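You operate a simulated robot arm through the tools that you are given. There is no shell and no other tool. Be economical: measure what you need, move in short steps, check, and stop when the job is done.

Carry out the task below with a simulated two-armed robot. There is one attempt and no reset: what you move stays moved.

## Task
Run the yellow potatoes on the ribbed belt back into the cart tub marked YELLOW.
Fine: brake off to roll the cart, on again before they fall; leave the ribbed belt's dial at OFF.

Only the result counts: the job must be done as asked and must still hold three seconds after the hand-in. Knocking over, shifting, dropping, spilling or breaking anything else fails it.

## Robot
Two 7-joint arms with two-finger parallel grippers on one trunk, on a base that drives. Base frame: it is fixed to the floor where the robot stands at the start and does not move with it; the origin is under the middle of the robot, x ahead of it, y to its left, z up. Readings come in mm, degrees, newtons and seconds.
The left shoulder is at the start at [50, 187, 1123], the right one opposite. With the tool pointing down near the work surface each hand reaches from about 100 to 580 mm from the robot's upright axis, wherever it stands, measured 20 degrees to its own side. Places, roughly: cart tub marked YELLOW [600, 100, 700]; direction dial of the ribbed belt [300, 300, 1200]; jog button of the ribbed belt [300, 300, 1100]; tub cart [800, 0, 500]. Payload 3.43 kg a hand.
The TCP of each hand is the grasp point between the finger pads, 30 mm short of the fingertips. In the tool frame z runs along the fingers and y along their closing line. The gripper opens to 94 mm. The fingers are 28 mm wide and 10 mm thick; the gripper's body (50 by 96 mm) begins 55 mm behind the TCP.
Orientation is that of the tool frame in the base frame, as a unit quaternion [w, x, y, z]. With the fingers straight down and closing along the base's y, the tool's x points along the base's -x, its y along +y and its z along -z.

## Interface
- The arms move only by the tool jog_arm. It takes "left_steps", "right_steps" or both (then of equal length, played together; a hand with none holds still); each is a list that holds one entry, the list of rows, each a list of 7 numbers: the gripper command, from -1 (fully open) to 1 (shut), values between in proportion, then the shift along the base's x, y, z in mm, then the turn, a rotation vector about the base's x, y, z in degrees. In form: [[[hand, tx, ty, tz, rx, ry, rz], ...]]. A call has 1 to 10 rows; each row shifts and turns the commanded pose from where the row before left it. A row lasts 0.2 s, in which the tool goes at most 50 mm and 8.6 degrees; a call with a longer step from one row to the next is refused whole, and so is a gripper value outside its range. A pose out of reach is approached as far as the arm can. The call stops where the force on the tool passes 90 N (or 10 N more than at its start, if that is more) or the arm is blocked; 0.2 s more then pass. The fingers move at their own pace (about 153 mm/s each) and stop on an object; they squeeze with about 36 N. The grip force told is the motor's: it shows also when the fingers shut on nothing. Time passes only in rows, and 0.2 s behind the last, so rows that do not move let the fingers close. The reply holds the time, the measured pose of the TCP, the force on the tool along the base axes, the opening and the grip force, in the units named above and with some noise, with the torque about the TCP (base axes, N m) and any sound that the robot's microphone picked up.
- Cameras (640 x 400 px; columns grow to the right, rows downward): "scene" is now at [149.3, 30.6, 1313.5]; the picture's right is [0.32, -0.95, 0.00], its down [-0.27, -0.09, -0.96] and it looks along [0.91, 0.31, -0.28] (base axes); focal length 214 px, centre (320, 200). "left" rides on the left gripper at [76, -14, -102] in its tool frame; the picture's right is [0.18, 0.98, 0.00], its down [-0.75, 0.14, -0.64] and it looks along [-0.63, 0.12, 0.77] (tool axes); focal length 243 px, centre (320, 200). "right" rides on the right gripper at [76, 14, -103] in its tool frame; the picture's right is [-0.18, 0.98, 0.00], its down [-0.75, -0.14, -0.64] and it looks along [-0.63, -0.12, 0.77] (tool axes); focal length 243 px, centre (320, 200). There is no depth. A picture from a camera that has moved, and an enlarged one, comes with that camera's place and axes in the base frame and with its lens.
- snapshot(camera): a new picture of that camera. The clock stands still meanwhile.
- slide_trunk(by): slides the trunk up (or, below 0, down) by that many mm; the arms and the scene camera ride with it, the base frame stays. It gives what a move gives, with no picture.
- steer(legs): drives the robot by 1 to 6 legs, each [ahead, left, turn to the left] in mm, mm and degrees, along the robot's own axes; the way and the turn of a leg run together, so that a leg with both is an arc; at most 1500 mm and 180 degrees a leg. The arms and the cameras ride along, it lands a little off, and it stops where it bumps. It gives what a move gives.
- aim_head(pan, tilt): turns the head with the scene camera to pan (to the left, within 80 degrees either way) and tilt (down, from -29 to 69), counted from straight ahead of the robot. It gives what a move gives.
- inspect(camera, box): a new picture of the part [left, top, right, bottom] of that camera's present view, enlarged. The clock stands still meanwhile.
- finish_job(): hands the job in; it is judged then, once.

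Work in short steps. Places have to be worked out from the pictures, the camera data and where the tool is seen: move nearer, look again, correct. Check each grasp and each placing, and mend what went wrong. You have 120 turns and 92 pictures in all, those below and enlarged ones among them. Open the grippers and draw the arms clear of the work before you hand the job in, unless the task says otherwise; then end with one line.

The tools are called after "Request:" as a command line: name --argument value ..., lists and objects as JSON in quotes. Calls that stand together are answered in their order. jog_arm: Moves the arms, as the interface text tells. Its arguments: {"type":"object","properties":{"left_steps":{"type":"array"},"right_steps":{"type":"array"}},"required":[]} The other tools are called the same way: slide_trunk (by) slides the trunk up or down; steer (legs) drives the base; aim_head (pan, tilt) turns the head that bears the scene camera; snapshot (camera) takes a picture; inspect (camera, box) takes an enlarged picture of a part of a camera's view; finish_job () hands the job in.

At the start:

```text
clock: 0.0
left_ee_pos: [333.0, 228.8, 1294.8]
left_tcp_rot: [0.0, -0.001, 1.0, 0.0]
left_wrist_force: [0.7, 0.6, -0.4]
left_torque: [-0.01, -0.01, 0.03]
left_finger_gap: 94.1
left_grip_force: 0.1
right_ee_pos: [329.4, -91.7, 1346.5]
right_tcp_rot: [0.0, 0.001, 1.0, -0.001]
right_wrist_force: [-0.1, -0.5, -1.2]
right_torque: [0.01, -0.01, 0.02]
right_finger_gap: 93.9
right_grip_force: 0.0
trunk travel left (down, up): [-338.0, 93.0]
robot x, y, heading: [-0.7, 0.4, -0.1]
head pan, tilt: [18.7, 16.5]
```

scene: 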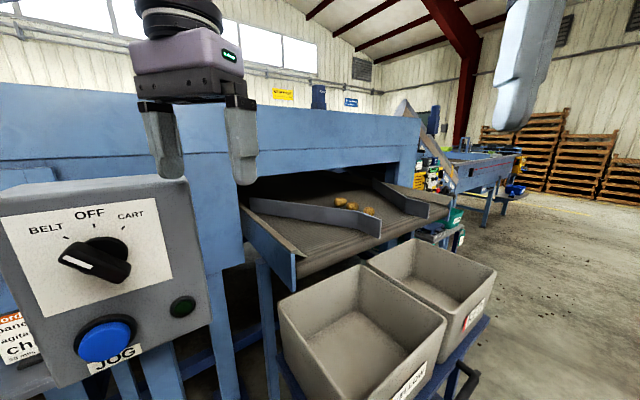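
right: 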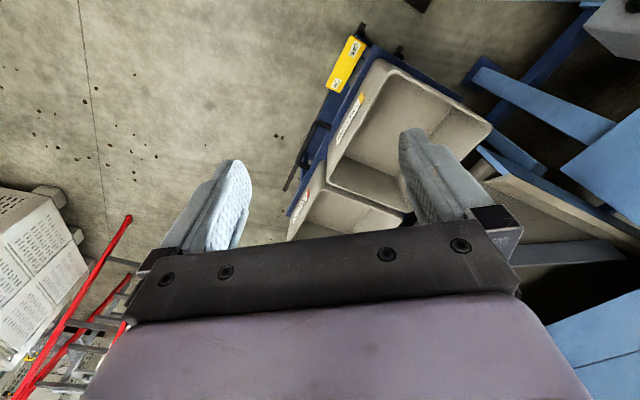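
left: 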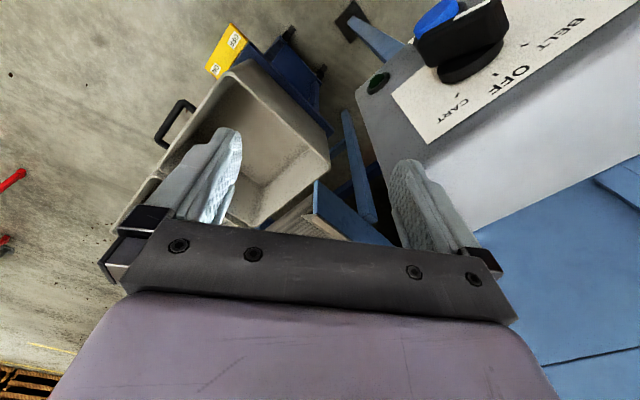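

I'll look closer at the control box, the belt and the cart before moving anything.

Request:
inspect --camera "scene" --box '[0, 170, 220, 400]'

Request:
inspect --camera "scene" --box '[230, 150, 510, 400]'

Request:
inspect --camera "right" --box '[270, 10, 510, 240]'

Request:
aim_head --pan 0 --tilt 50

```text
1.74 times, centred on (110, 285) of scene
camera zoom: at [149.3, 30.6, 1313.5], right [0.32, -0.95, 0.0], down [-0.27, -0.09, -0.96], along [0.91, 0.31, -0.28], focal length 373 px, centre (685, 52)
```

zoom: 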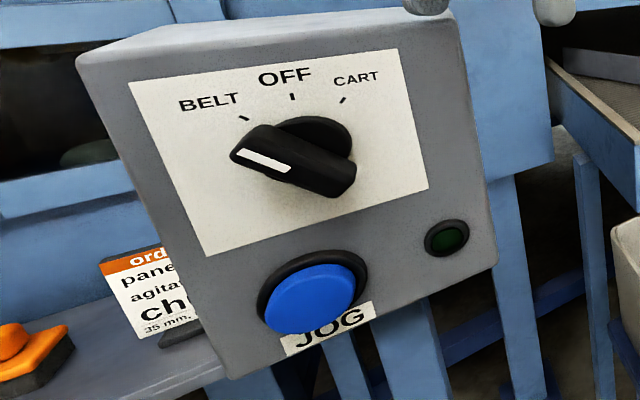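

```text
1.60 times, centred on (370, 275) of scene
camera zoom: at [149.3, 30.6, 1313.5], right [0.32, -0.95, 0.0], down [-0.27, -0.09, -0.96], along [0.91, 0.31, -0.28], focal length 343 px, centre (240, 80)
```

zoom: 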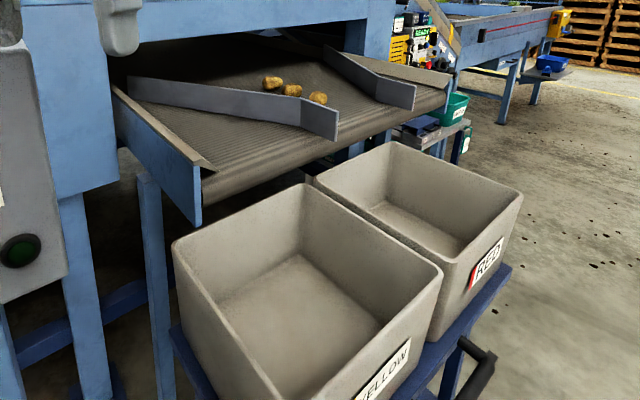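

```text
1.74 times, centred on (390, 125) of right
camera zoom: at [252.7, -77.8, 1450.4], right [0.19, 0.98, 0.0], down [0.75, -0.14, 0.64], along [0.63, -0.12, -0.77], focal length 422 px, centre (198, 330)
```

zoom: 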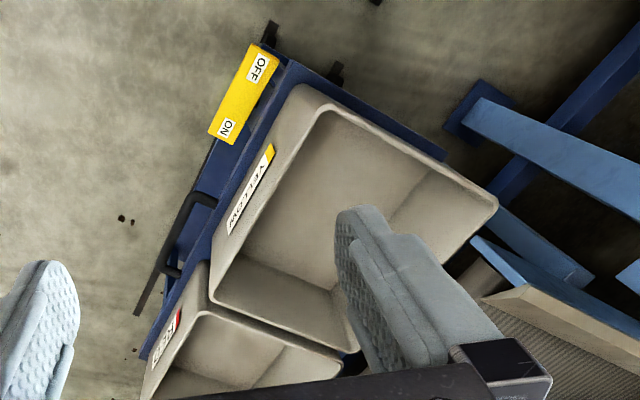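

```text
clock: 1.0
left_ee_pos: [333.3, 228.7, 1295.1]
left_tcp_rot: [0.0, 0.0, 1.0, 0.0]
left_wrist_force: [-0.3, -0.2, 0.1]
left_torque: [0.01, 0.02, 0.06]
left_finger_gap: 94.1
left_grip_force: 0.0
right_ee_pos: [328.9, -92.3, 1346.7]
right_tcp_rot: [0.0, 0.001, 1.0, 0.0]
right_wrist_force: [0.0, -0.2, 0.2]
right_torque: [-0.02, 0.0, 0.01]
right_finger_gap: 94.1
right_grip_force: 0.1
trunk travel left (down, up): [-338.0, 93.0]
robot x, y, heading: [-1.6, 1.1, 0.1]
head pan, tilt: [0.0, 50.0]
```

The dial sits at BELT, and there's an orange notice behind the box that I want to read; first a downward view of the cart.

Request:
snapshot --camera "scene"

Request:
aim_head --pan 55 --tilt 30

Request:
snapshot --camera "scene"

```text
85 pictures are left
camera scene: at [137.8, 0.7, 1262.3], right [0.0, -1.0, 0.0], down [-0.77, 0.0, -0.64], along [0.64, 0.0, -0.77], focal length 214 px, centre (320, 200)
```

scene: 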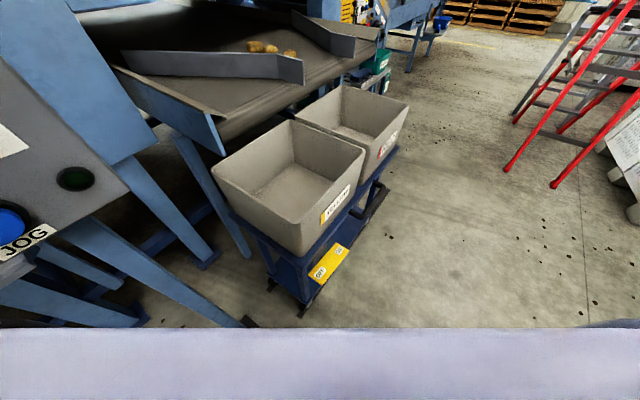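

```text
clock: 2.2
left_ee_pos: [332.4, 228.5, 1294.8]
left_tcp_rot: [-0.001, 0.0, 1.0, 0.0]
left_wrist_force: [0.5, -0.2, -0.4]
left_torque: [-0.02, 0.01, 0.03]
left_finger_gap: 94.0
left_grip_force: 0.0
right_ee_pos: [328.8, -92.0, 1347.7]
right_tcp_rot: [0.0, 0.001, 1.0, -0.001]
right_wrist_force: [0.2, -0.6, 0.2]
right_torque: [0.0, -0.02, 0.0]
right_finger_gap: 93.9
right_grip_force: 0.0
trunk travel left (down, up): [-338.0, 93.0]
robot x, y, heading: [3.2, 1.2, -0.0]
head pan, tilt: [55.0, 30.0]
```

```text
84 pictures are left
camera scene: at [112.7, 74.7, 1291.7], right [0.82, -0.57, 0.0], down [-0.29, -0.41, -0.87], along [0.5, 0.71, -0.5], focal length 214 px, centre (320, 200)
```

scene: 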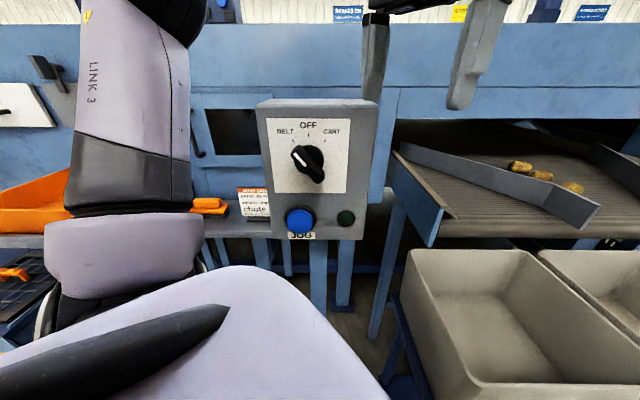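

Request:
inspect --camera "scene" --box '[190, 170, 350, 270]'

Request:
inspect --camera "scene" --box '[380, 100, 640, 400]'

```text
4.00 times, centred on (270, 220) of scene
camera zoom: at [112.7, 74.7, 1291.7], right [0.82, -0.57, 0.0], down [-0.29, -0.41, -0.87], along [0.5, 0.71, -0.5], focal length 858 px, centre (520, 120)
```

zoom: 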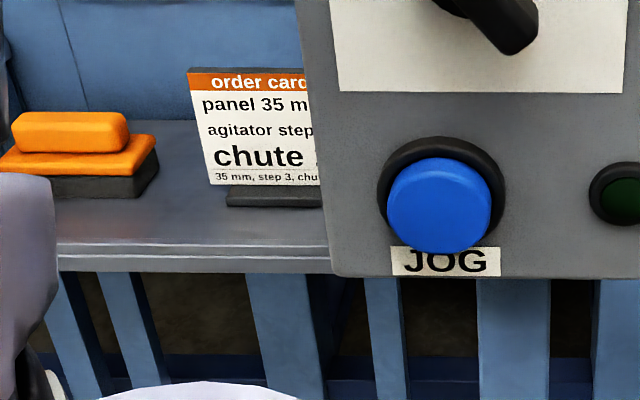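

```text
1.33 times, centred on (510, 250) of scene
camera zoom: at [112.7, 74.7, 1291.7], right [0.82, -0.57, 0.0], down [-0.29, -0.41, -0.87], along [0.5, 0.71, -0.5], focal length 286 px, centre (67, 133)
```

zoom: 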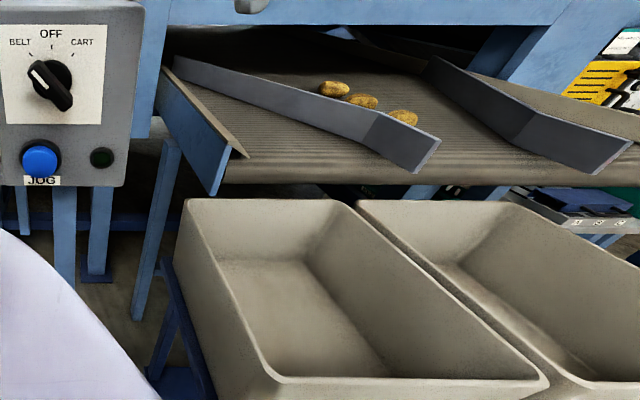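

The order card is not about this job. The belt outlet between the guides seems to sit over the RED tub, so the cart must shift; I look again at the cart zoomed to triangulate it.

Request:
aim_head --pan 5 --tilt 42

Request:
inspect --camera "scene" --box '[180, 130, 440, 360]'

Request:
inspect --camera "scene" --box '[130, 40, 450, 240]'

Request:
inspect --camera "right" --box '[310, 20, 430, 110]'

```text
clock: 3.4
left_ee_pos: [332.1, 228.4, 1294.9]
left_tcp_rot: [0.0, 0.0, 1.0, 0.0]
left_wrist_force: [-0.5, 0.0, 0.2]
left_torque: [0.0, -0.01, -0.02]
left_finger_gap: 93.8
left_grip_force: 0.2
right_ee_pos: [328.1, -92.8, 1347.5]
right_tcp_rot: [0.001, 0.002, 1.0, -0.001]
right_wrist_force: [-1.1, 0.1, 0.6]
right_torque: [0.0, -0.02, -0.02]
right_finger_gap: 94.0
right_grip_force: 0.0
trunk travel left (down, up): [-338.0, 93.0]
robot x, y, heading: [2.9, 0.2, 0.1]
head pan, tilt: [5.0, 42.0]
```

```text
1.74 times, centred on (310, 245) of scene
camera zoom: at [144.1, 8.1, 1273.5], right [0.09, -1.0, 0.0], down [-0.67, -0.06, -0.74], along [0.74, 0.07, -0.67], focal length 373 px, centre (337, 122)
```

zoom: 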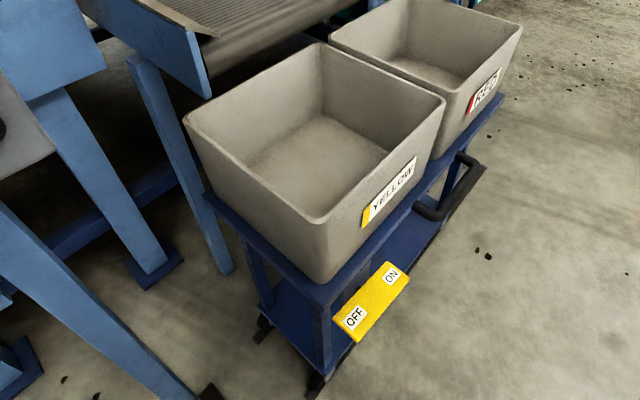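

```text
2.00 times, centred on (290, 140) of scene
camera zoom: at [144.1, 8.1, 1273.5], right [0.09, -1.0, 0.0], down [-0.67, -0.06, -0.74], along [0.74, 0.07, -0.67], focal length 429 px, centre (380, 320)
```

zoom: 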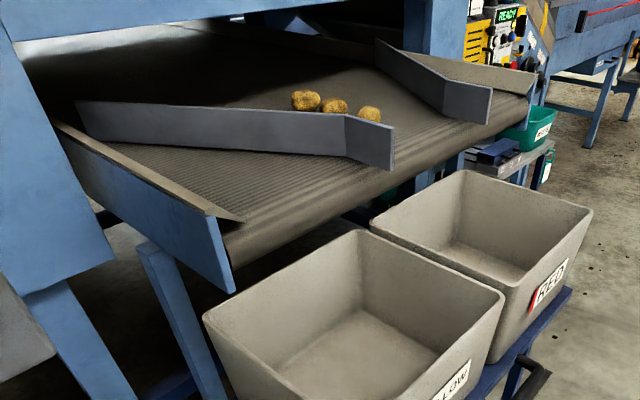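

```text
4.44 times, centred on (370, 65) of right
camera zoom: at [252.7, -77.8, 1450.4], right [0.19, 0.98, 0.0], down [0.75, -0.14, 0.64], along [0.63, -0.12, -0.77], focal length 1078 px, centre (98, 800)
```

zoom: 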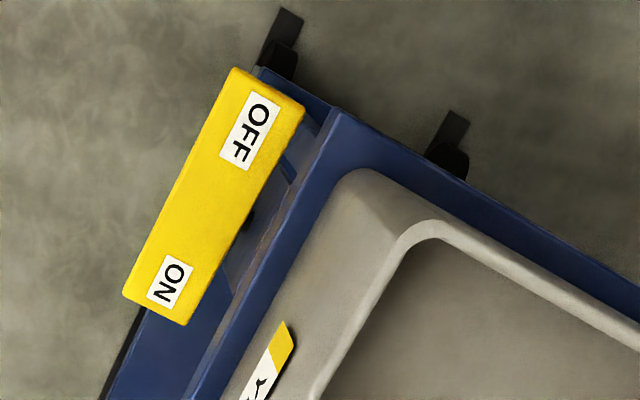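

Right-camera/scene stereo puts the rocker's OFF end near (387,0,621) and the ON end lower, near (480,-65,590), so the brake is on. I lower the right hand toward it, fingers shut, turning it so the camera is on the outer side.

Request:
jog_arm --right_steps '[[[1, 6, 9, -48, 0, 0, 8], [1, 6, 9, -48, 0, 0, 8], [1, 6, 9, -48, 0, 0, 8], [1, 6, 9, -48, 0, 0, 8], [1, 6, 9, -48, 0, 0, 8], [1, 6, 9, -48, 0, 0, 8], [1, 0, 0, -40, 0, 0, 8]]]'

Request:
snapshot --camera "right"

Request:
snapshot --camera "scene"

```text
clock: 5.0
left_ee_pos: [333.4, 228.2, 1295.5]
left_tcp_rot: [0.001, 0.0, 1.0, 0.0]
left_wrist_force: [0.3, -0.5, 0.9]
left_torque: [-0.01, 0.0, 0.0]
left_finger_gap: 93.8
left_grip_force: 0.1
right_ee_pos: [365.1, -38.3, 1018.1]
right_tcp_rot: [0.001, -0.47, 0.883, 0.0]
right_wrist_force: [0.2, 0.8, 0.2]
right_torque: [-0.03, -0.04, 0.03]
right_finger_gap: 0.2
right_grip_force: 32.9
trunk travel left (down, up): [-338.0, 93.0]
robot x, y, heading: [-0.2, -1.4, -0.1]
head pan, tilt: [5.0, 42.0]
```

```text
78 pictures are left
camera right: at [310.9, -92.8, 1121.8], right [-0.71, 0.7, 0.0], down [0.54, 0.55, 0.64], along [0.45, 0.46, -0.77], focal length 243 px, centre (320, 200)
```

right: 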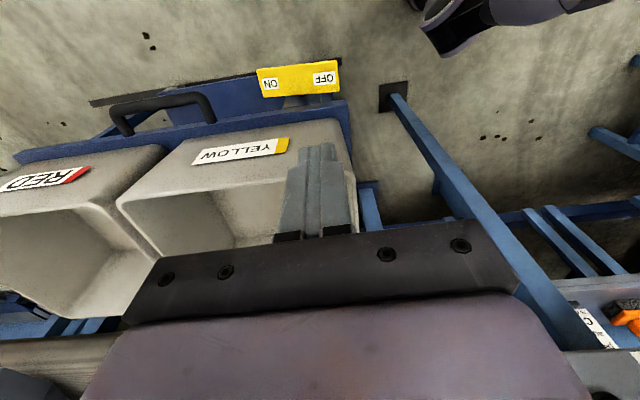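

```text
77 pictures are left
camera scene: at [144.3, 7.7, 1273.5], right [0.09, -1.0, 0.0], down [-0.67, -0.06, -0.74], along [0.74, 0.06, -0.67], focal length 214 px, centre (320, 200)
```

scene: 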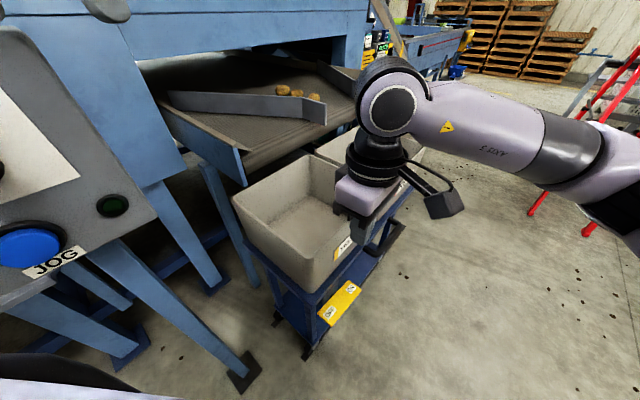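

Both views agree: OFF pad at about (386,-2,621). I descend above it to about z 700 TCP.

Request:
jog_arm --right_steps '[[[1, 3, 5, -45, 0, 0, 0], [1, 3, 5, -45, 0, 0, 0], [1, 3, 5, -45, 0, 0, 0], [1, 3, 5, -45, 0, 0, 0], [1, 3, 5, -45, 0, 0, 0], [1, 3, 5, -45, 0, 0, 0], [1, 2, 3, -45, 0, 0, 0]]]'

Request:
snapshot --camera "right"

Request:
inspect --camera "scene" --box '[200, 160, 440, 360]'

```text
clock: 6.6
left_ee_pos: [333.5, 228.1, 1295.1]
left_tcp_rot: [0.0, 0.0, 1.0, 0.0]
left_wrist_force: [-0.7, -0.6, -0.5]
left_torque: [-0.01, 0.01, -0.01]
left_finger_gap: 93.7
left_grip_force: 0.0
right_ee_pos: [385.2, -4.4, 705.4]
right_tcp_rot: [0.0, -0.469, 0.883, 0.0]
right_wrist_force: [-0.1, 0.4, 0.0]
right_torque: [0.01, -0.01, -0.02]
right_finger_gap: 0.0
right_grip_force: 33.2
trunk travel left (down, up): [-338.0, 93.0]
robot x, y, heading: [1.8, 2.7, -0.1]
head pan, tilt: [5.0, 42.0]
```

```text
76 pictures are left
camera right: at [331.2, -59.5, 808.3], right [-0.71, 0.7, 0.0], down [0.54, 0.55, 0.64], along [0.45, 0.46, -0.77], focal length 243 px, centre (320, 200)
```

right: 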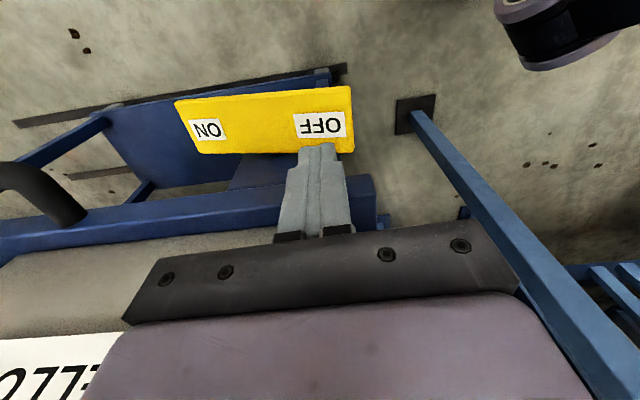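

```text
2.00 times, centred on (320, 260) of scene
camera zoom: at [144.2, 8.1, 1273.5], right [0.09, -1.0, 0.0], down [-0.67, -0.06, -0.74], along [0.74, 0.06, -0.67], focal length 429 px, centre (320, 80)
```

zoom: 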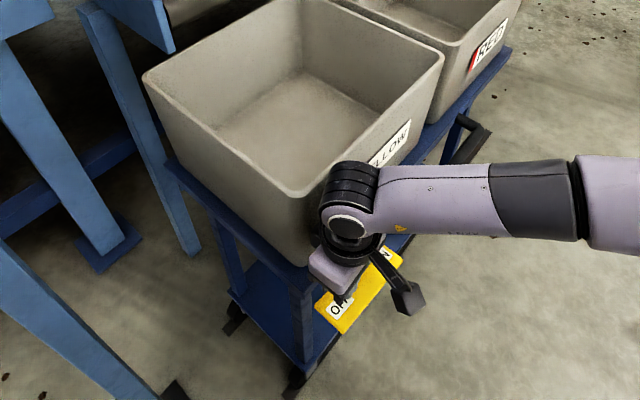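

Tips are right over the OFF pad. I move 6 mm outward for tub clearance and press down in small rows.

Request:
jog_arm --right_steps '[[[1, -3, -5, -25, 0, 0, 0], [1, 0, 0, -20, 0, 0, 0], [1, 0, 0, -15, 0, 0, 0], [1, 0, 0, -12, 0, 0, 0], [1, 0, 0, -12, 0, 0, 0]]]'

Request:
snapshot --camera "right"

```text
clock: 7.8
left_ee_pos: [332.6, 227.8, 1295.3]
left_tcp_rot: [0.001, 0.001, 1.0, -0.001]
left_wrist_force: [-0.2, 0.3, 0.7]
left_torque: [0.0, 0.01, -0.01]
left_finger_gap: 94.2
left_grip_force: 0.2
right_ee_pos: [381.5, -10.8, 620.5]
right_tcp_rot: [-0.001, -0.468, 0.884, -0.001]
right_wrist_force: [-0.2, -0.1, -0.1]
right_torque: [-0.01, 0.03, 0.02]
right_finger_gap: 0.0
right_grip_force: 32.7
trunk travel left (down, up): [-338.0, 93.0]
robot x, y, heading: [0.5, 1.5, -0.0]
head pan, tilt: [5.0, 42.0]
```

```text
74 pictures are left
camera right: at [328.0, -64.9, 724.3], right [-0.71, 0.7, 0.0], down [0.54, 0.55, 0.64], along [0.45, 0.45, -0.77], focal length 243 px, centre (320, 200)
```

right: 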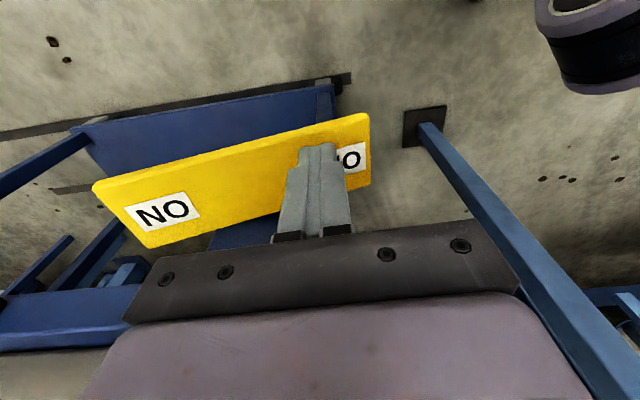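

The rocker seems to have tilted (ON end rising). I press a little further until a firm stop is felt.

Request:
jog_arm --right_steps '[[[1, 0, 0, -8, 0, 0, 0], [1, 0, 0, -8, 0, 0, 0], [1, 0, 0, -8, 0, 0, 0]]]'

Request:
snapshot --camera "right"

```text
clock: 8.5
left_ee_pos: [331.2, 226.4, 1296.1]
left_tcp_rot: [0.001, 0.001, 1.0, -0.001]
left_wrist_force: [0.3, -0.3, -0.4]
left_torque: [-0.01, 0.02, 0.03]
left_finger_gap: 93.8
left_grip_force: 0.0
right_ee_pos: [383.7, -10.7, 612.8]
right_tcp_rot: [0.001, -0.467, 0.884, -0.003]
right_wrist_force: [-19.0, -20.0, 60.5]
right_torque: [-1.02, 0.25, -0.18]
right_finger_gap: 0.0
right_grip_force: 33.3
trunk travel left (down, up): [-338.0, 93.0]
robot x, y, heading: [-0.0, 0.5, 0.1]
head pan, tilt: [5.0, 42.0]
stopped in row 3 (right hand): the force on the tool passed its limit at 104 N (the readings are from after the stop); the commanded pose is now the measured one
```

```text
73 pictures are left
camera right: at [328.8, -64.4, 716.5], right [-0.71, 0.71, -0.01], down [0.54, 0.55, 0.64], along [0.46, 0.45, -0.77], focal length 243 px, centre (320, 200)
```

right: 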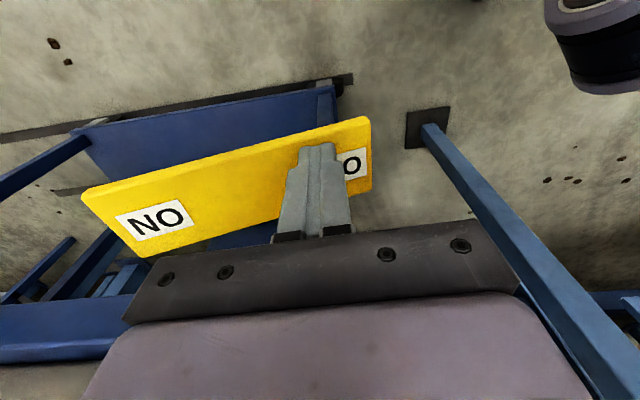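

Firm stop at the bottom: the brake is off. I raise the hand straight up and back, then look at belt outlet versus tubs from a new angle.

Request:
jog_arm --right_steps '[[[1, -2, -3, 30, 0, 0, 0], [1, 0, 0, 45, 0, 0, 0], [1, 0, 0, 45, 0, 0, 0], [1, -10, -15, 45, 0, 0, 0], [1, -10, -15, 45, 0, 0, 0], [1, -10, -15, 45, 0, 0, 0], [1, -10, -25, 40, 0, 0, 0], [1, -10, -25, 40, 0, 0, 0], [1, -10, -25, 40, 0, 0, 0], [1, -10, -25, 40, 0, 0, 0]]]'

Request:
snapshot --camera "right"

Request:
snapshot --camera "scene"

```text
clock: 10.7
left_ee_pos: [332.6, 227.0, 1294.5]
left_tcp_rot: [-0.001, 0.001, 1.0, 0.0]
left_wrist_force: [-0.6, -0.1, 0.6]
left_torque: [0.01, -0.04, 0.02]
left_finger_gap: 93.8
left_grip_force: 0.1
right_ee_pos: [312.0, -158.4, 1025.6]
right_tcp_rot: [0.0, -0.468, 0.884, -0.002]
right_wrist_force: [0.3, 0.4, -0.3]
right_torque: [0.01, 0.01, -0.03]
right_finger_gap: 0.0
right_grip_force: 33.5
trunk travel left (down, up): [-338.0, 93.0]
robot x, y, heading: [-0.4, -2.0, 0.1]
head pan, tilt: [5.0, 42.0]
```

```text
72 pictures are left
camera right: at [257.3, -213.0, 1128.4], right [-0.71, 0.71, 0.0], down [0.54, 0.55, 0.64], along [0.45, 0.45, -0.77], focal length 243 px, centre (320, 200)
```

right: 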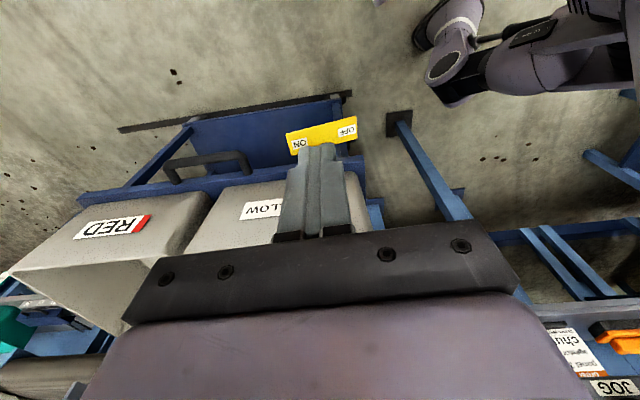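

```text
71 pictures are left
camera scene: at [143.5, 7.3, 1273.4], right [0.09, -1.0, 0.0], down [-0.67, -0.06, -0.74], along [0.74, 0.06, -0.67], focal length 214 px, centre (320, 200)
```

scene: 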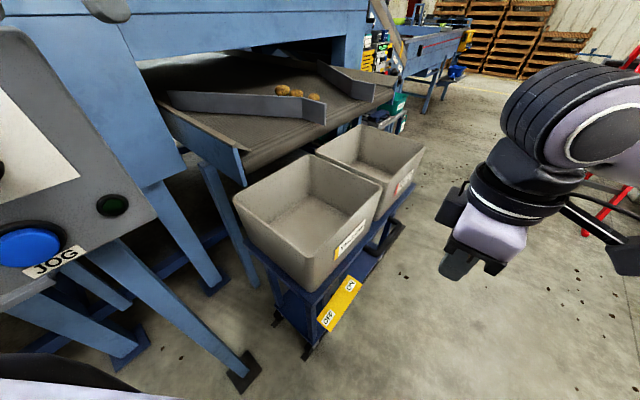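

I'll tuck the left hand back from the control box, then move the base right and turn it to face the machine square on (about 56° left).

Request:
jog_arm --left_steps '[[[-1, -30, -22, 0, 0, 0, 0], [-1, -30, -22, 0, 0, 0, 0], [-1, -30, -22, 0, 0, 0, 0]]]'

Request:
steer --legs '[[-60, -320, 0], [0, 0, 56]]'

Request:
aim_head --pan 0 --tilt 35

Request:
snapshot --camera "scene"

```text
clock: 11.5
left_ee_pos: [243.0, 160.8, 1293.4]
left_tcp_rot: [-0.001, 0.0, 1.0, 0.0]
left_wrist_force: [-0.6, -0.6, -0.4]
left_torque: [0.01, -0.01, -0.02]
left_finger_gap: 94.1
left_grip_force: 0.1
right_ee_pos: [311.6, -159.0, 1025.6]
right_tcp_rot: [-0.001, -0.467, 0.884, -0.001]
right_wrist_force: [-0.6, -0.3, -0.1]
right_torque: [-0.03, 0.0, 0.01]
right_finger_gap: 0.1
right_grip_force: 32.8
trunk travel left (down, up): [-338.0, 93.0]
robot x, y, heading: [-0.4, -1.6, -0.2]
head pan, tilt: [5.0, 42.0]
```

```text
clock: 17.3
left_ee_pos: [-55.4, -23.3, 1294.5]
left_tcp_rot: [0.0, -0.466, 0.885, 0.0]
left_wrist_force: [-0.4, -0.1, 1.1]
left_torque: [0.0, -0.03, 0.0]
left_finger_gap: 94.1
left_grip_force: 0.2
right_ee_pos: [247.2, -147.9, 1024.9]
right_tcp_rot: [0.0, 0.826, -0.564, 0.001]
right_wrist_force: [0.7, -0.9, 0.0]
right_torque: [0.03, 0.01, 0.02]
right_finger_gap: 0.0
right_grip_force: 32.8
trunk travel left (down, up): [-338.0, 93.0]
robot x, y, heading: [-56.7, -317.0, 55.5]
head pan, tilt: [5.0, 42.0]
```

```text
clock: 18.0
left_ee_pos: [-55.7, -22.6, 1294.0]
left_tcp_rot: [0.0, -0.467, 0.884, 0.0]
left_wrist_force: [-0.4, -0.8, -0.4]
left_torque: [0.01, -0.01, 0.0]
left_finger_gap: 93.8
left_grip_force: 0.1
right_ee_pos: [248.4, -147.4, 1026.2]
right_tcp_rot: [0.0, 0.826, -0.563, 0.001]
right_wrist_force: [0.5, -0.4, -0.1]
right_torque: [0.01, 0.01, -0.01]
right_finger_gap: 0.0
right_grip_force: 33.0
trunk travel left (down, up): [-338.0, 93.0]
robot x, y, heading: [-60.7, -317.0, 55.8]
head pan, tilt: [0.0, 35.0]
```

```text
70 pictures are left
camera scene: at [25.6, -195.3, 1283.9], right [0.83, -0.56, 0.0], down [-0.32, -0.47, -0.82], along [0.46, 0.68, -0.57], focal length 214 px, centre (320, 200)
```

scene: 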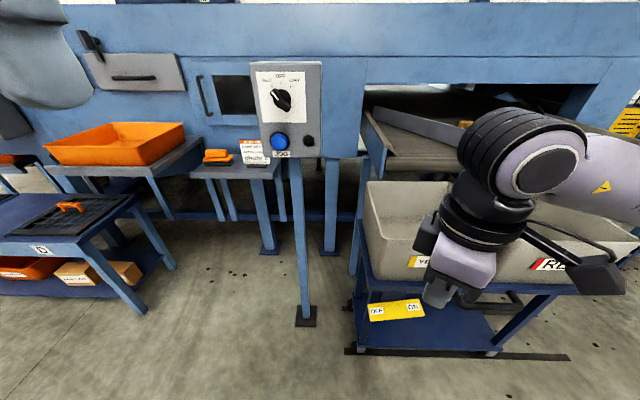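

Good square view. I shift right about 350 mm and swing the right hand aside to see the outlet unobstructed.

Request:
steer --legs '[[0, -350, 0]]'

Request:
jog_arm --right_steps '[[[1, 20, -40, 0, 0, 0, 0], [1, 20, -40, 0, 0, 0, 0], [1, 20, -40, 0, 0, 0, 0], [1, 20, -40, 0, 0, 0, 0]]]'

Request:
snapshot --camera "scene"

```text
clock: 21.7
left_ee_pos: [234.4, -222.3, 1294.8]
left_tcp_rot: [0.0, -0.467, 0.885, -0.001]
left_wrist_force: [-0.5, -0.1, -0.7]
left_torque: [0.03, 0.02, 0.01]
left_finger_gap: 94.1
left_grip_force: 0.0
right_ee_pos: [537.3, -347.1, 1023.9]
right_tcp_rot: [0.0, 0.826, -0.564, 0.002]
right_wrist_force: [0.4, 0.0, -0.4]
right_torque: [-0.02, -0.01, 0.01]
right_finger_gap: 0.0
right_grip_force: 32.9
trunk travel left (down, up): [-338.0, 93.0]
robot x, y, heading: [230.2, -514.4, 55.6]
head pan, tilt: [0.0, 35.0]
```

```text
clock: 22.7
left_ee_pos: [232.7, -222.0, 1293.5]
left_tcp_rot: [0.0, -0.466, 0.885, 0.0]
left_wrist_force: [-0.6, 0.7, -0.4]
left_torque: [-0.02, 0.02, 0.01]
left_finger_gap: 94.1
left_grip_force: 0.1
right_ee_pos: [623.3, -497.0, 1029.5]
right_tcp_rot: [0.001, 0.828, -0.561, 0.0]
right_wrist_force: [0.9, -0.5, 0.8]
right_torque: [-0.02, 0.04, 0.0]
right_finger_gap: 0.2
right_grip_force: 33.0
right hand out of reach, approached as far as the arm can: row 4
trunk travel left (down, up): [-338.0, 93.0]
robot x, y, heading: [230.3, -518.0, 55.5]
head pan, tilt: [0.0, 35.0]
```

```text
69 pictures are left
camera scene: at [315.8, -394.0, 1283.9], right [0.83, -0.56, 0.0], down [-0.32, -0.47, -0.82], along [0.46, 0.68, -0.57], focal length 214 px, centre (320, 200)
```

scene: 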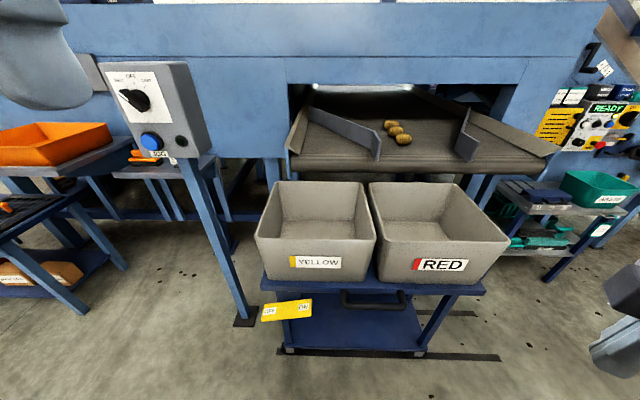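

Now I see it all: the outlet lies over the RED tub. Zooming in for measurement.

Request:
inspect --camera "scene" --box '[240, 70, 560, 290]'

Request:
inspect --camera "scene" --box '[240, 250, 520, 380]'

```text
1.82 times, centred on (400, 180) of scene
camera zoom: at [315.8, -394.0, 1283.9], right [0.83, -0.56, 0.0], down [-0.32, -0.47, -0.82], along [0.46, 0.68, -0.57], focal length 390 px, centre (174, 236)
```

zoom: 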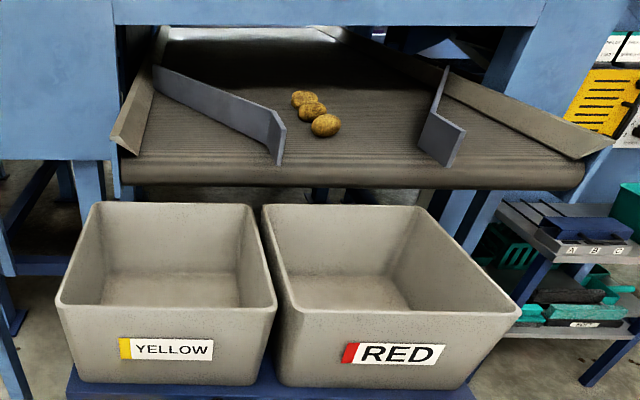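

```text
2.29 times, centred on (380, 315) of scene
camera zoom: at [315.8, -394.0, 1283.9], right [0.83, -0.56, 0.0], down [-0.32, -0.47, -0.82], along [0.46, 0.68, -0.57], focal length 490 px, centre (183, -63)
```

zoom: 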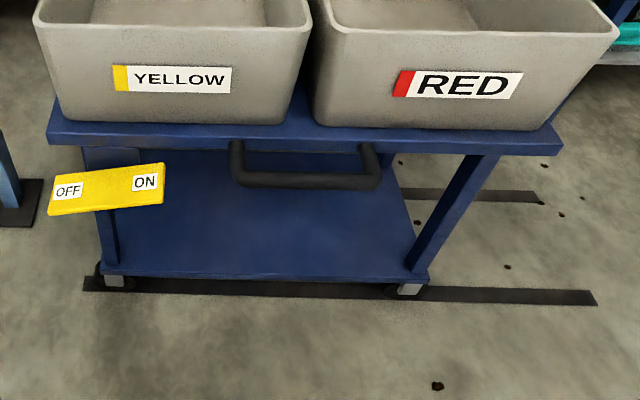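

Machine-frame estimates (u along belt edge, w into machine): yellow tub centre u≈479, outlet centre u≈851, so the cart must roll ≈370 mm to the right; handle bar is at u≈652, w≈200, z≈635. I drive so the whole stroke is in the right arm's reach.

Request:
steer --legs '[[120, -280, 0]]'

Request:
jog_arm --right_steps '[[[0, -30, 20, 0, 0, 0, 7], [0, -30, 20, 0, 0, 0, 7], [0, -30, 20, 0, 0, 0, 7], [0, -30, 20, 0, 0, 0, 7], [0, -30, 20, 0, 0, 0, 6]]]'

Request:
aim_head --pan 0 --tilt 50

Request:
snapshot --camera "scene"

Request:
snapshot --camera "right"

```text
clock: 25.7
left_ee_pos: [534.0, -284.2, 1294.1]
left_tcp_rot: [-0.001, -0.464, 0.886, 0.001]
left_wrist_force: [0.9, -0.7, -1.0]
left_torque: [-0.01, 0.03, 0.03]
left_finger_gap: 94.1
left_grip_force: 0.0
right_ee_pos: [921.2, -560.9, 1029.7]
right_tcp_rot: [0.0, 0.825, -0.565, 0.0]
right_wrist_force: [-0.7, -0.9, 0.3]
right_torque: [0.06, -0.02, 0.0]
right_finger_gap: 0.0
right_grip_force: 33.1
trunk travel left (down, up): [-338.0, 93.0]
robot x, y, heading: [529.4, -580.5, 55.3]
head pan, tilt: [0.0, 35.0]
```

```text
clock: 26.9
left_ee_pos: [533.7, -284.7, 1292.6]
left_tcp_rot: [-0.001, -0.464, 0.886, -0.001]
left_wrist_force: [-1.1, -0.2, -0.9]
left_torque: [0.04, -0.03, 0.01]
left_finger_gap: 94.1
left_grip_force: 0.1
right_ee_pos: [777.5, -455.5, 1033.2]
right_tcp_rot: [0.0, 0.955, -0.298, 0.001]
right_wrist_force: [0.2, 0.3, -0.5]
right_torque: [-0.01, -0.01, 0.0]
right_finger_gap: 47.2
right_grip_force: 0.1
right hand out of reach, approached as far as the arm can: row 1
trunk travel left (down, up): [-338.0, 93.0]
robot x, y, heading: [527.8, -575.7, 55.3]
head pan, tilt: [0.0, 35.0]
```

```text
clock: 27.7
left_ee_pos: [534.7, -283.8, 1293.1]
left_tcp_rot: [-0.001, -0.464, 0.886, 0.0]
left_wrist_force: [0.2, -0.2, -0.6]
left_torque: [-0.04, -0.01, 0.01]
left_finger_gap: 94.3
left_grip_force: 0.0
right_ee_pos: [778.0, -456.0, 1033.1]
right_tcp_rot: [-0.001, 0.955, -0.298, 0.0]
right_wrist_force: [0.1, 0.4, -0.6]
right_torque: [0.0, -0.01, -0.01]
right_finger_gap: 46.9
right_grip_force: 0.1
trunk travel left (down, up): [-338.0, 93.0]
robot x, y, heading: [529.3, -576.1, 55.3]
head pan, tilt: [0.0, 50.0]
```

```text
66 pictures are left
camera scene: at [608.5, -466.1, 1262.3], right [0.82, -0.57, 0.0], down [-0.44, -0.63, -0.64], along [0.37, 0.53, -0.77], focal length 214 px, centre (320, 200)
```

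scene: 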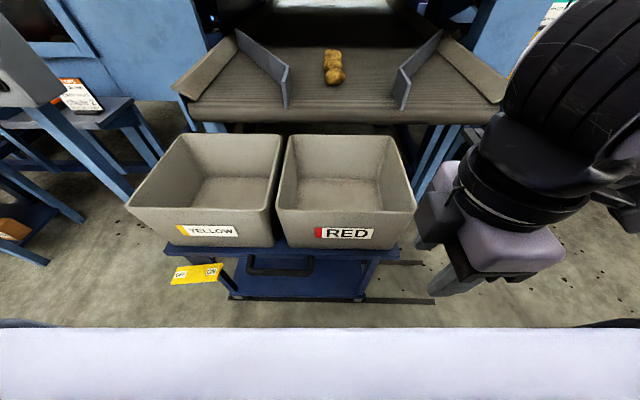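

```text
65 pictures are left
camera right: at [832.5, -510.2, 1137.0], right [-0.71, -0.7, 0.0], down [-0.54, 0.54, 0.64], along [-0.45, 0.46, -0.77], focal length 243 px, centre (320, 200)
```

right: 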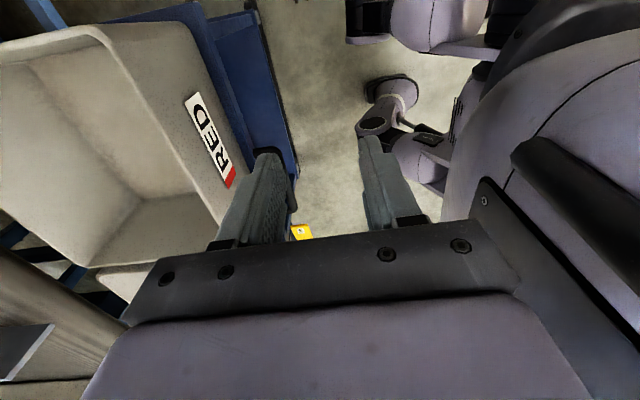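

Handle centre re-measured at about (654,-195, ~625). I bring the right hand above it.

Request:
jog_arm --right_steps '[[[-0.1, -20, 40, -20, 0, 0, 0], [-0.1, -21, 40, -20, 0, 0, 0], [-0.1, -21, 40, -20, 0, 0, 0], [-0.1, -21, 40, -20, 0, 0, 0], [-0.1, -21, 40, -20, 0, 0, 0], [-0.1, -21, 40, -20, 0, 0, 0], [-0.1, 0, 10, -45, 0, 0, 0], [-0.1, 0, 0, -45, 0, 0, 0]]]'

Request:
snapshot --camera "right"

Request:
inspect --camera "scene" --box '[120, 120, 440, 320]'

```text
clock: 29.5
left_ee_pos: [534.0, -285.1, 1294.0]
left_tcp_rot: [0.001, -0.465, 0.886, 0.0]
left_wrist_force: [-0.6, -0.4, 0.8]
left_torque: [0.01, 0.01, 0.02]
left_finger_gap: 94.1
left_grip_force: 0.0
right_ee_pos: [686.2, -286.6, 908.0]
right_tcp_rot: [-0.001, 0.955, -0.298, 0.001]
right_wrist_force: [0.2, -0.5, -1.1]
right_torque: [0.02, -0.01, 0.03]
right_finger_gap: 51.8
right_grip_force: 0.1
right hand out of reach, approached as far as the arm can: row 5, 6, 7
trunk travel left (down, up): [-338.0, 93.0]
robot x, y, heading: [529.7, -575.7, 55.3]
head pan, tilt: [0.0, 50.0]
```

```text
64 pictures are left
camera right: at [741.3, -341.4, 1010.5], right [-0.71, -0.7, 0.0], down [-0.54, 0.54, 0.64], along [-0.45, 0.46, -0.77], focal length 243 px, centre (320, 200)
```

right: 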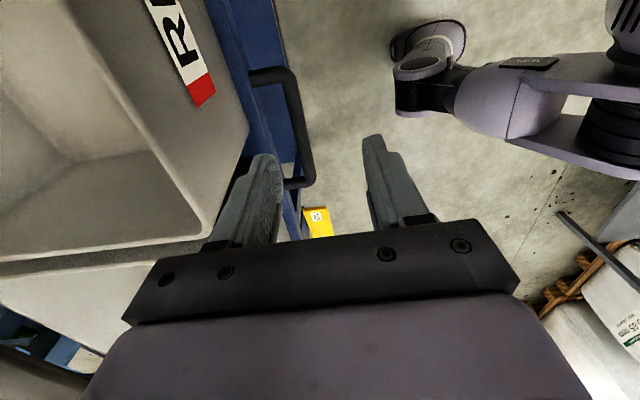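

```text
2.00 times, centred on (280, 220) of scene
camera zoom: at [608.6, -466.0, 1262.2], right [0.82, -0.57, 0.0], down [-0.44, -0.63, -0.64], along [0.37, 0.53, -0.77], focal length 429 px, centre (400, 160)
```

zoom: 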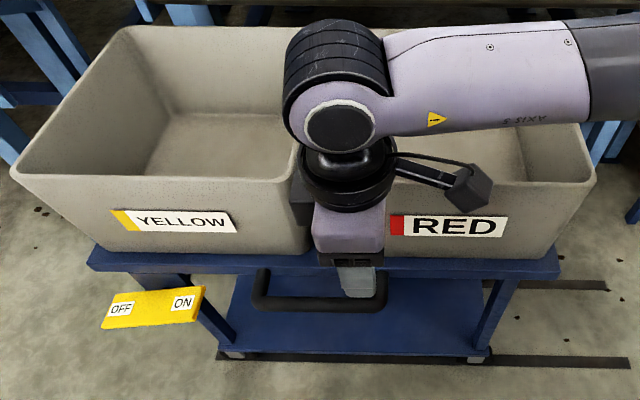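

Rows 5–7 stalled, row 8 went. I try going down first, then inward.

Request:
jog_arm --right_steps '[[[-0.1, 0, 0, -45, 0, 0, 0], [-0.1, 0, 0, -45, 0, 0, 0], [-0.1, -10, 20, -5, 0, 0, 0], [-0.1, -10, 20, 0, 0, 0, 0]]]'

```text
clock: 30.5
left_ee_pos: [534.0, -284.1, 1293.2]
left_tcp_rot: [0.0, -0.464, 0.886, 0.0]
left_wrist_force: [-0.5, 0.0, 0.4]
left_torque: [0.0, -0.01, -0.01]
left_finger_gap: 94.0
left_grip_force: 0.0
right_ee_pos: [688.7, -286.2, 815.0]
right_tcp_rot: [0.0, 0.954, -0.299, 0.001]
right_wrist_force: [-0.1, -0.1, 0.1]
right_torque: [0.03, 0.0, -0.02]
right_finger_gap: 51.7
right_grip_force: 0.1
right hand out of reach, approached as far as the arm can: row 3, 4
trunk travel left (down, up): [-338.0, 93.0]
robot x, y, heading: [523.2, -575.7, 55.2]
head pan, tilt: [0.0, 50.0]
```

The limit is lateral (crossing the body). I drive the base 150 mm left so the handle lies on the right arm's side.

Request:
steer --legs '[[0, 150, 0]]'

Request:
snapshot --camera "scene"

Request:
snapshot --camera "right"

```text
clock: 32.5
left_ee_pos: [413.0, -199.3, 1295.5]
left_tcp_rot: [0.0, -0.463, 0.886, 0.001]
left_wrist_force: [-0.7, -0.2, 0.0]
left_torque: [0.01, -0.02, 0.01]
left_finger_gap: 93.8
left_grip_force: 0.0
right_ee_pos: [567.7, -202.7, 816.8]
right_tcp_rot: [0.0, 0.954, -0.299, 0.0]
right_wrist_force: [0.3, -0.1, -0.8]
right_torque: [0.01, 0.02, -0.01]
right_finger_gap: 51.7
right_grip_force: 0.1
trunk travel left (down, up): [-338.0, 93.0]
robot x, y, heading: [406.8, -495.1, 55.0]
head pan, tilt: [0.0, 50.0]
```

```text
62 pictures are left
camera scene: at [486.8, -381.8, 1262.2], right [0.82, -0.57, 0.0], down [-0.44, -0.63, -0.64], along [0.37, 0.53, -0.77], focal length 214 px, centre (320, 200)
```

scene: 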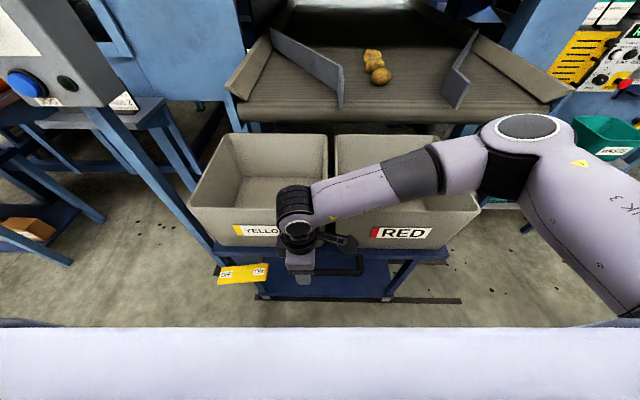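

```text
61 pictures are left
camera right: at [622.2, -257.0, 919.1], right [-0.71, -0.7, 0.0], down [-0.54, 0.55, 0.64], along [-0.45, 0.46, -0.77], focal length 243 px, centre (320, 200)
```

right: 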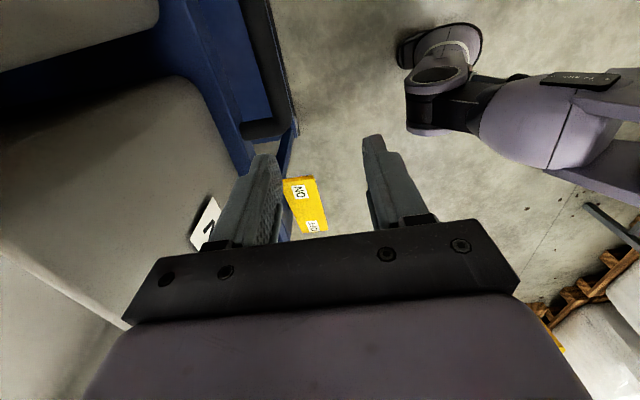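

Moving toward the point above the handle's middle (about +90 x, +17 y), then checking.

Request:
jog_arm --right_steps '[[[-0.1, 44, 8, 0, 0, 0, 0], [-0.1, 45, 9, 0, 0, 0, 0], [-0.1, 0, 0, -30, 0, 0, 0], [-0.1, 0, 0, -30, 0, 0, 0]]]'

Request:
snapshot --camera "right"

Request:
inspect --camera "scene" --box '[200, 180, 440, 320]'

```text
clock: 33.5
left_ee_pos: [412.4, -199.6, 1293.6]
left_tcp_rot: [0.0, -0.464, 0.886, 0.0]
left_wrist_force: [-1.2, 0.0, -0.3]
left_torque: [0.0, -0.02, 0.01]
left_finger_gap: 93.9
left_grip_force: 0.1
right_ee_pos: [566.7, -204.3, 756.8]
right_tcp_rot: [0.0, 0.954, -0.299, 0.0]
right_wrist_force: [1.0, -0.3, -0.1]
right_torque: [-0.03, 0.01, 0.01]
right_finger_gap: 51.8
right_grip_force: 0.0
right hand out of reach, approached as far as the arm can: row 1, 2
trunk travel left (down, up): [-338.0, 93.0]
robot x, y, heading: [407.9, -496.6, 55.2]
head pan, tilt: [0.0, 50.0]
```

```text
60 pictures are left
camera right: at [622.1, -257.6, 859.2], right [-0.71, -0.7, 0.0], down [-0.54, 0.55, 0.64], along [-0.45, 0.46, -0.77], focal length 243 px, centre (320, 200)
```

right: 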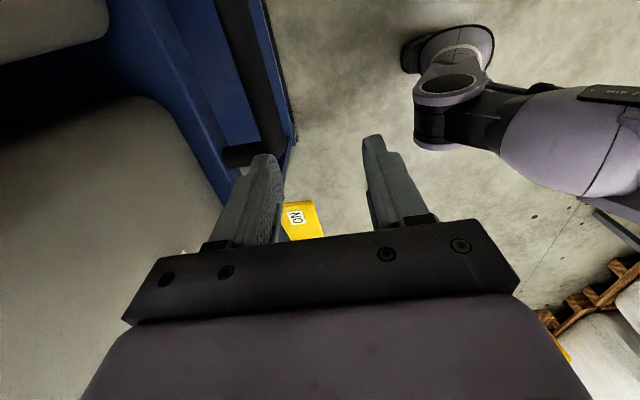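

```text
2.67 times, centred on (320, 250) of scene
camera zoom: at [487.0, -381.9, 1262.2], right [0.82, -0.57, 0.0], down [-0.44, -0.63, -0.64], along [0.37, 0.53, -0.77], focal length 572 px, centre (320, 67)
```

zoom: 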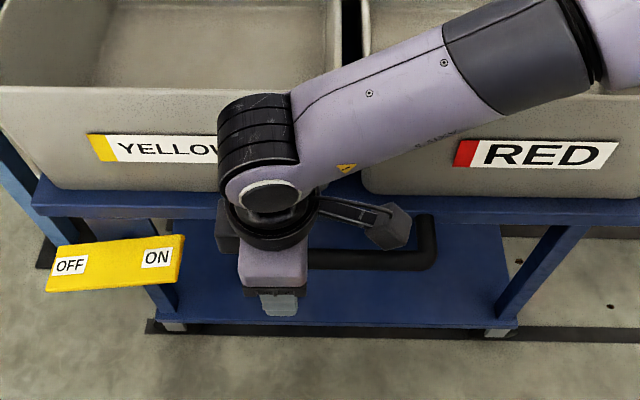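

The yaw with camera to the right is at a wrist limit. I rotate the tool back 180° (through neutral) so the camera comes on the left side, closing line unchanged.

Request:
jog_arm --right_steps '[[[-0.1, 0, 0, 5, 0, 0, -8.5], [-0.1, 0, 0, 5, 0, 0, -8.5], [-0.1, 0, 0, 5, 0, 0, -8.5], [-0.1, 0, 0, 5, 0, 0, -8.5], [-0.1, 0, 0, 0, 0, 0, -8.5], [-0.1, 0, 0, 0, 0, 0, -8.5], [-0.1, 0, 0, 0, 0, 0, -8.5], [-0.1, 0, 0, 0, 0, 0, -8.5], [-0.1, 0, 0, 0, 0, 0, -8.5], [-0.1, 0, 0, 0, 0, 0, -8.5]]]'

Request:
jog_arm --right_steps '[[[-0.1, 0, 0, 0, 0, 0, -8.5], [-0.1, 0, 0, 0, 0, 0, -8.5], [-0.1, 0, 0, 0, 0, 0, -8.5], [-0.1, 0, 0, 0, 0, 0, -8.5], [-0.1, 0, 0, 0, 0, 0, -8.5], [-0.1, 0, 0, 0, 0, 0, -8.5], [-0.1, 0, 0, 0, 0, 0, -8.5], [-0.1, 0, 0, 0, 0, 0, -8.5], [-0.1, 0, 0, 0, 0, 0, -8.5], [-0.1, 0, 0, 0, 0, 0, -8.5]]]'

```text
clock: 35.6
left_ee_pos: [412.9, -199.8, 1294.1]
left_tcp_rot: [0.0, -0.464, 0.886, 0.0]
left_wrist_force: [-0.4, -0.3, -0.7]
left_torque: [-0.03, -0.03, -0.02]
left_finger_gap: 93.9
left_grip_force: 0.2
right_ee_pos: [568.2, -202.3, 777.5]
right_tcp_rot: [0.0, -0.5, 0.866, -0.001]
right_wrist_force: [-0.5, 0.8, 0.3]
right_torque: [0.01, 0.01, 0.04]
right_finger_gap: 51.5
right_grip_force: 0.1
trunk travel left (down, up): [-338.0, 93.0]
robot x, y, heading: [407.5, -494.5, 55.1]
head pan, tilt: [0.0, 50.0]
```

```text
clock: 37.9
left_ee_pos: [412.8, -200.1, 1294.3]
left_tcp_rot: [0.001, -0.463, 0.886, 0.0]
left_wrist_force: [0.3, 0.2, -0.4]
left_torque: [-0.02, 0.01, -0.02]
left_finger_gap: 94.2
left_grip_force: 0.1
right_ee_pos: [568.0, -203.6, 778.5]
right_tcp_rot: [0.0, 0.216, 0.976, -0.001]
right_wrist_force: [0.5, 0.0, -0.5]
right_torque: [0.01, -0.04, 0.01]
right_finger_gap: 51.7
right_grip_force: 0.1
trunk travel left (down, up): [-338.0, 93.0]
robot x, y, heading: [406.2, -493.7, 55.2]
head pan, tilt: [0.0, 50.0]
```

Nearly there; last 10° and move over the handle's middle.

Request:
jog_arm --right_steps '[[[-0.1, 0, 0, 0, 0, 0, -8], [-0.1, 44, 8, 0, 0, 0, -2], [-0.1, 45, 9, 0, 0, 0, 0], [-0.1, 0, 0, -30, 0, 0, 0]]]'

Request:
snapshot --camera "right"

Request:
inspect --camera "scene" --box '[200, 180, 440, 320]'

```text
clock: 38.9
left_ee_pos: [408.6, -205.7, 1296.6]
left_tcp_rot: [0.003, -0.463, 0.886, 0.001]
left_wrist_force: [0.0, 0.0, -0.7]
left_torque: [-0.01, -0.01, 0.03]
left_finger_gap: 94.1
left_grip_force: 0.0
right_ee_pos: [649.6, -191.4, 750.2]
right_tcp_rot: [-0.002, 0.294, 0.956, -0.001]
right_wrist_force: [-30.4, -40.1, 23.7]
right_torque: [4.78, -4.28, -1.08]
right_finger_gap: 51.7
right_grip_force: 0.0
trunk travel left (down, up): [-338.0, 93.0]
robot x, y, heading: [403.3, -494.0, 55.1]
head pan, tilt: [0.0, 50.0]
```

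```text
58 pictures are left
camera right: at [595.6, -135.9, 853.7], right [0.7, 0.71, 0.0], down [0.55, -0.54, 0.64], along [0.45, -0.45, -0.77], focal length 243 px, centre (320, 200)
```

right: 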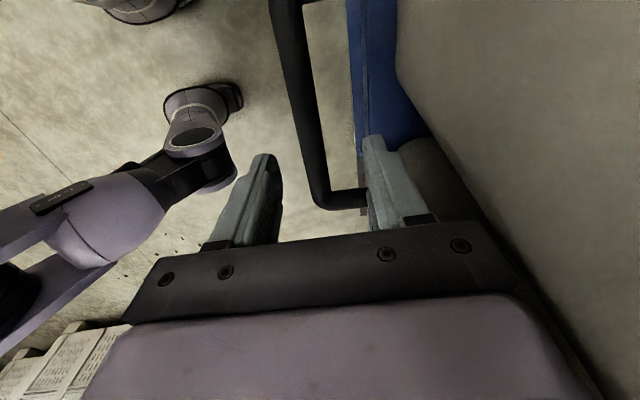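

```text
2.67 times, centred on (320, 250) of scene
camera zoom: at [483.2, -387.6, 1263.5], right [0.82, -0.57, 0.0], down [-0.43, -0.63, -0.65], along [0.37, 0.53, -0.76], focal length 572 px, centre (320, 67)
```

zoom: 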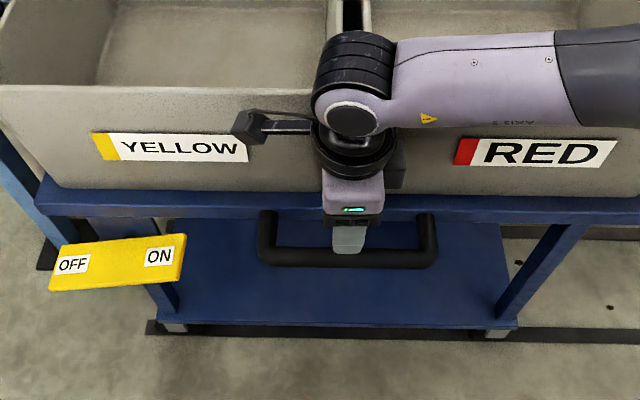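

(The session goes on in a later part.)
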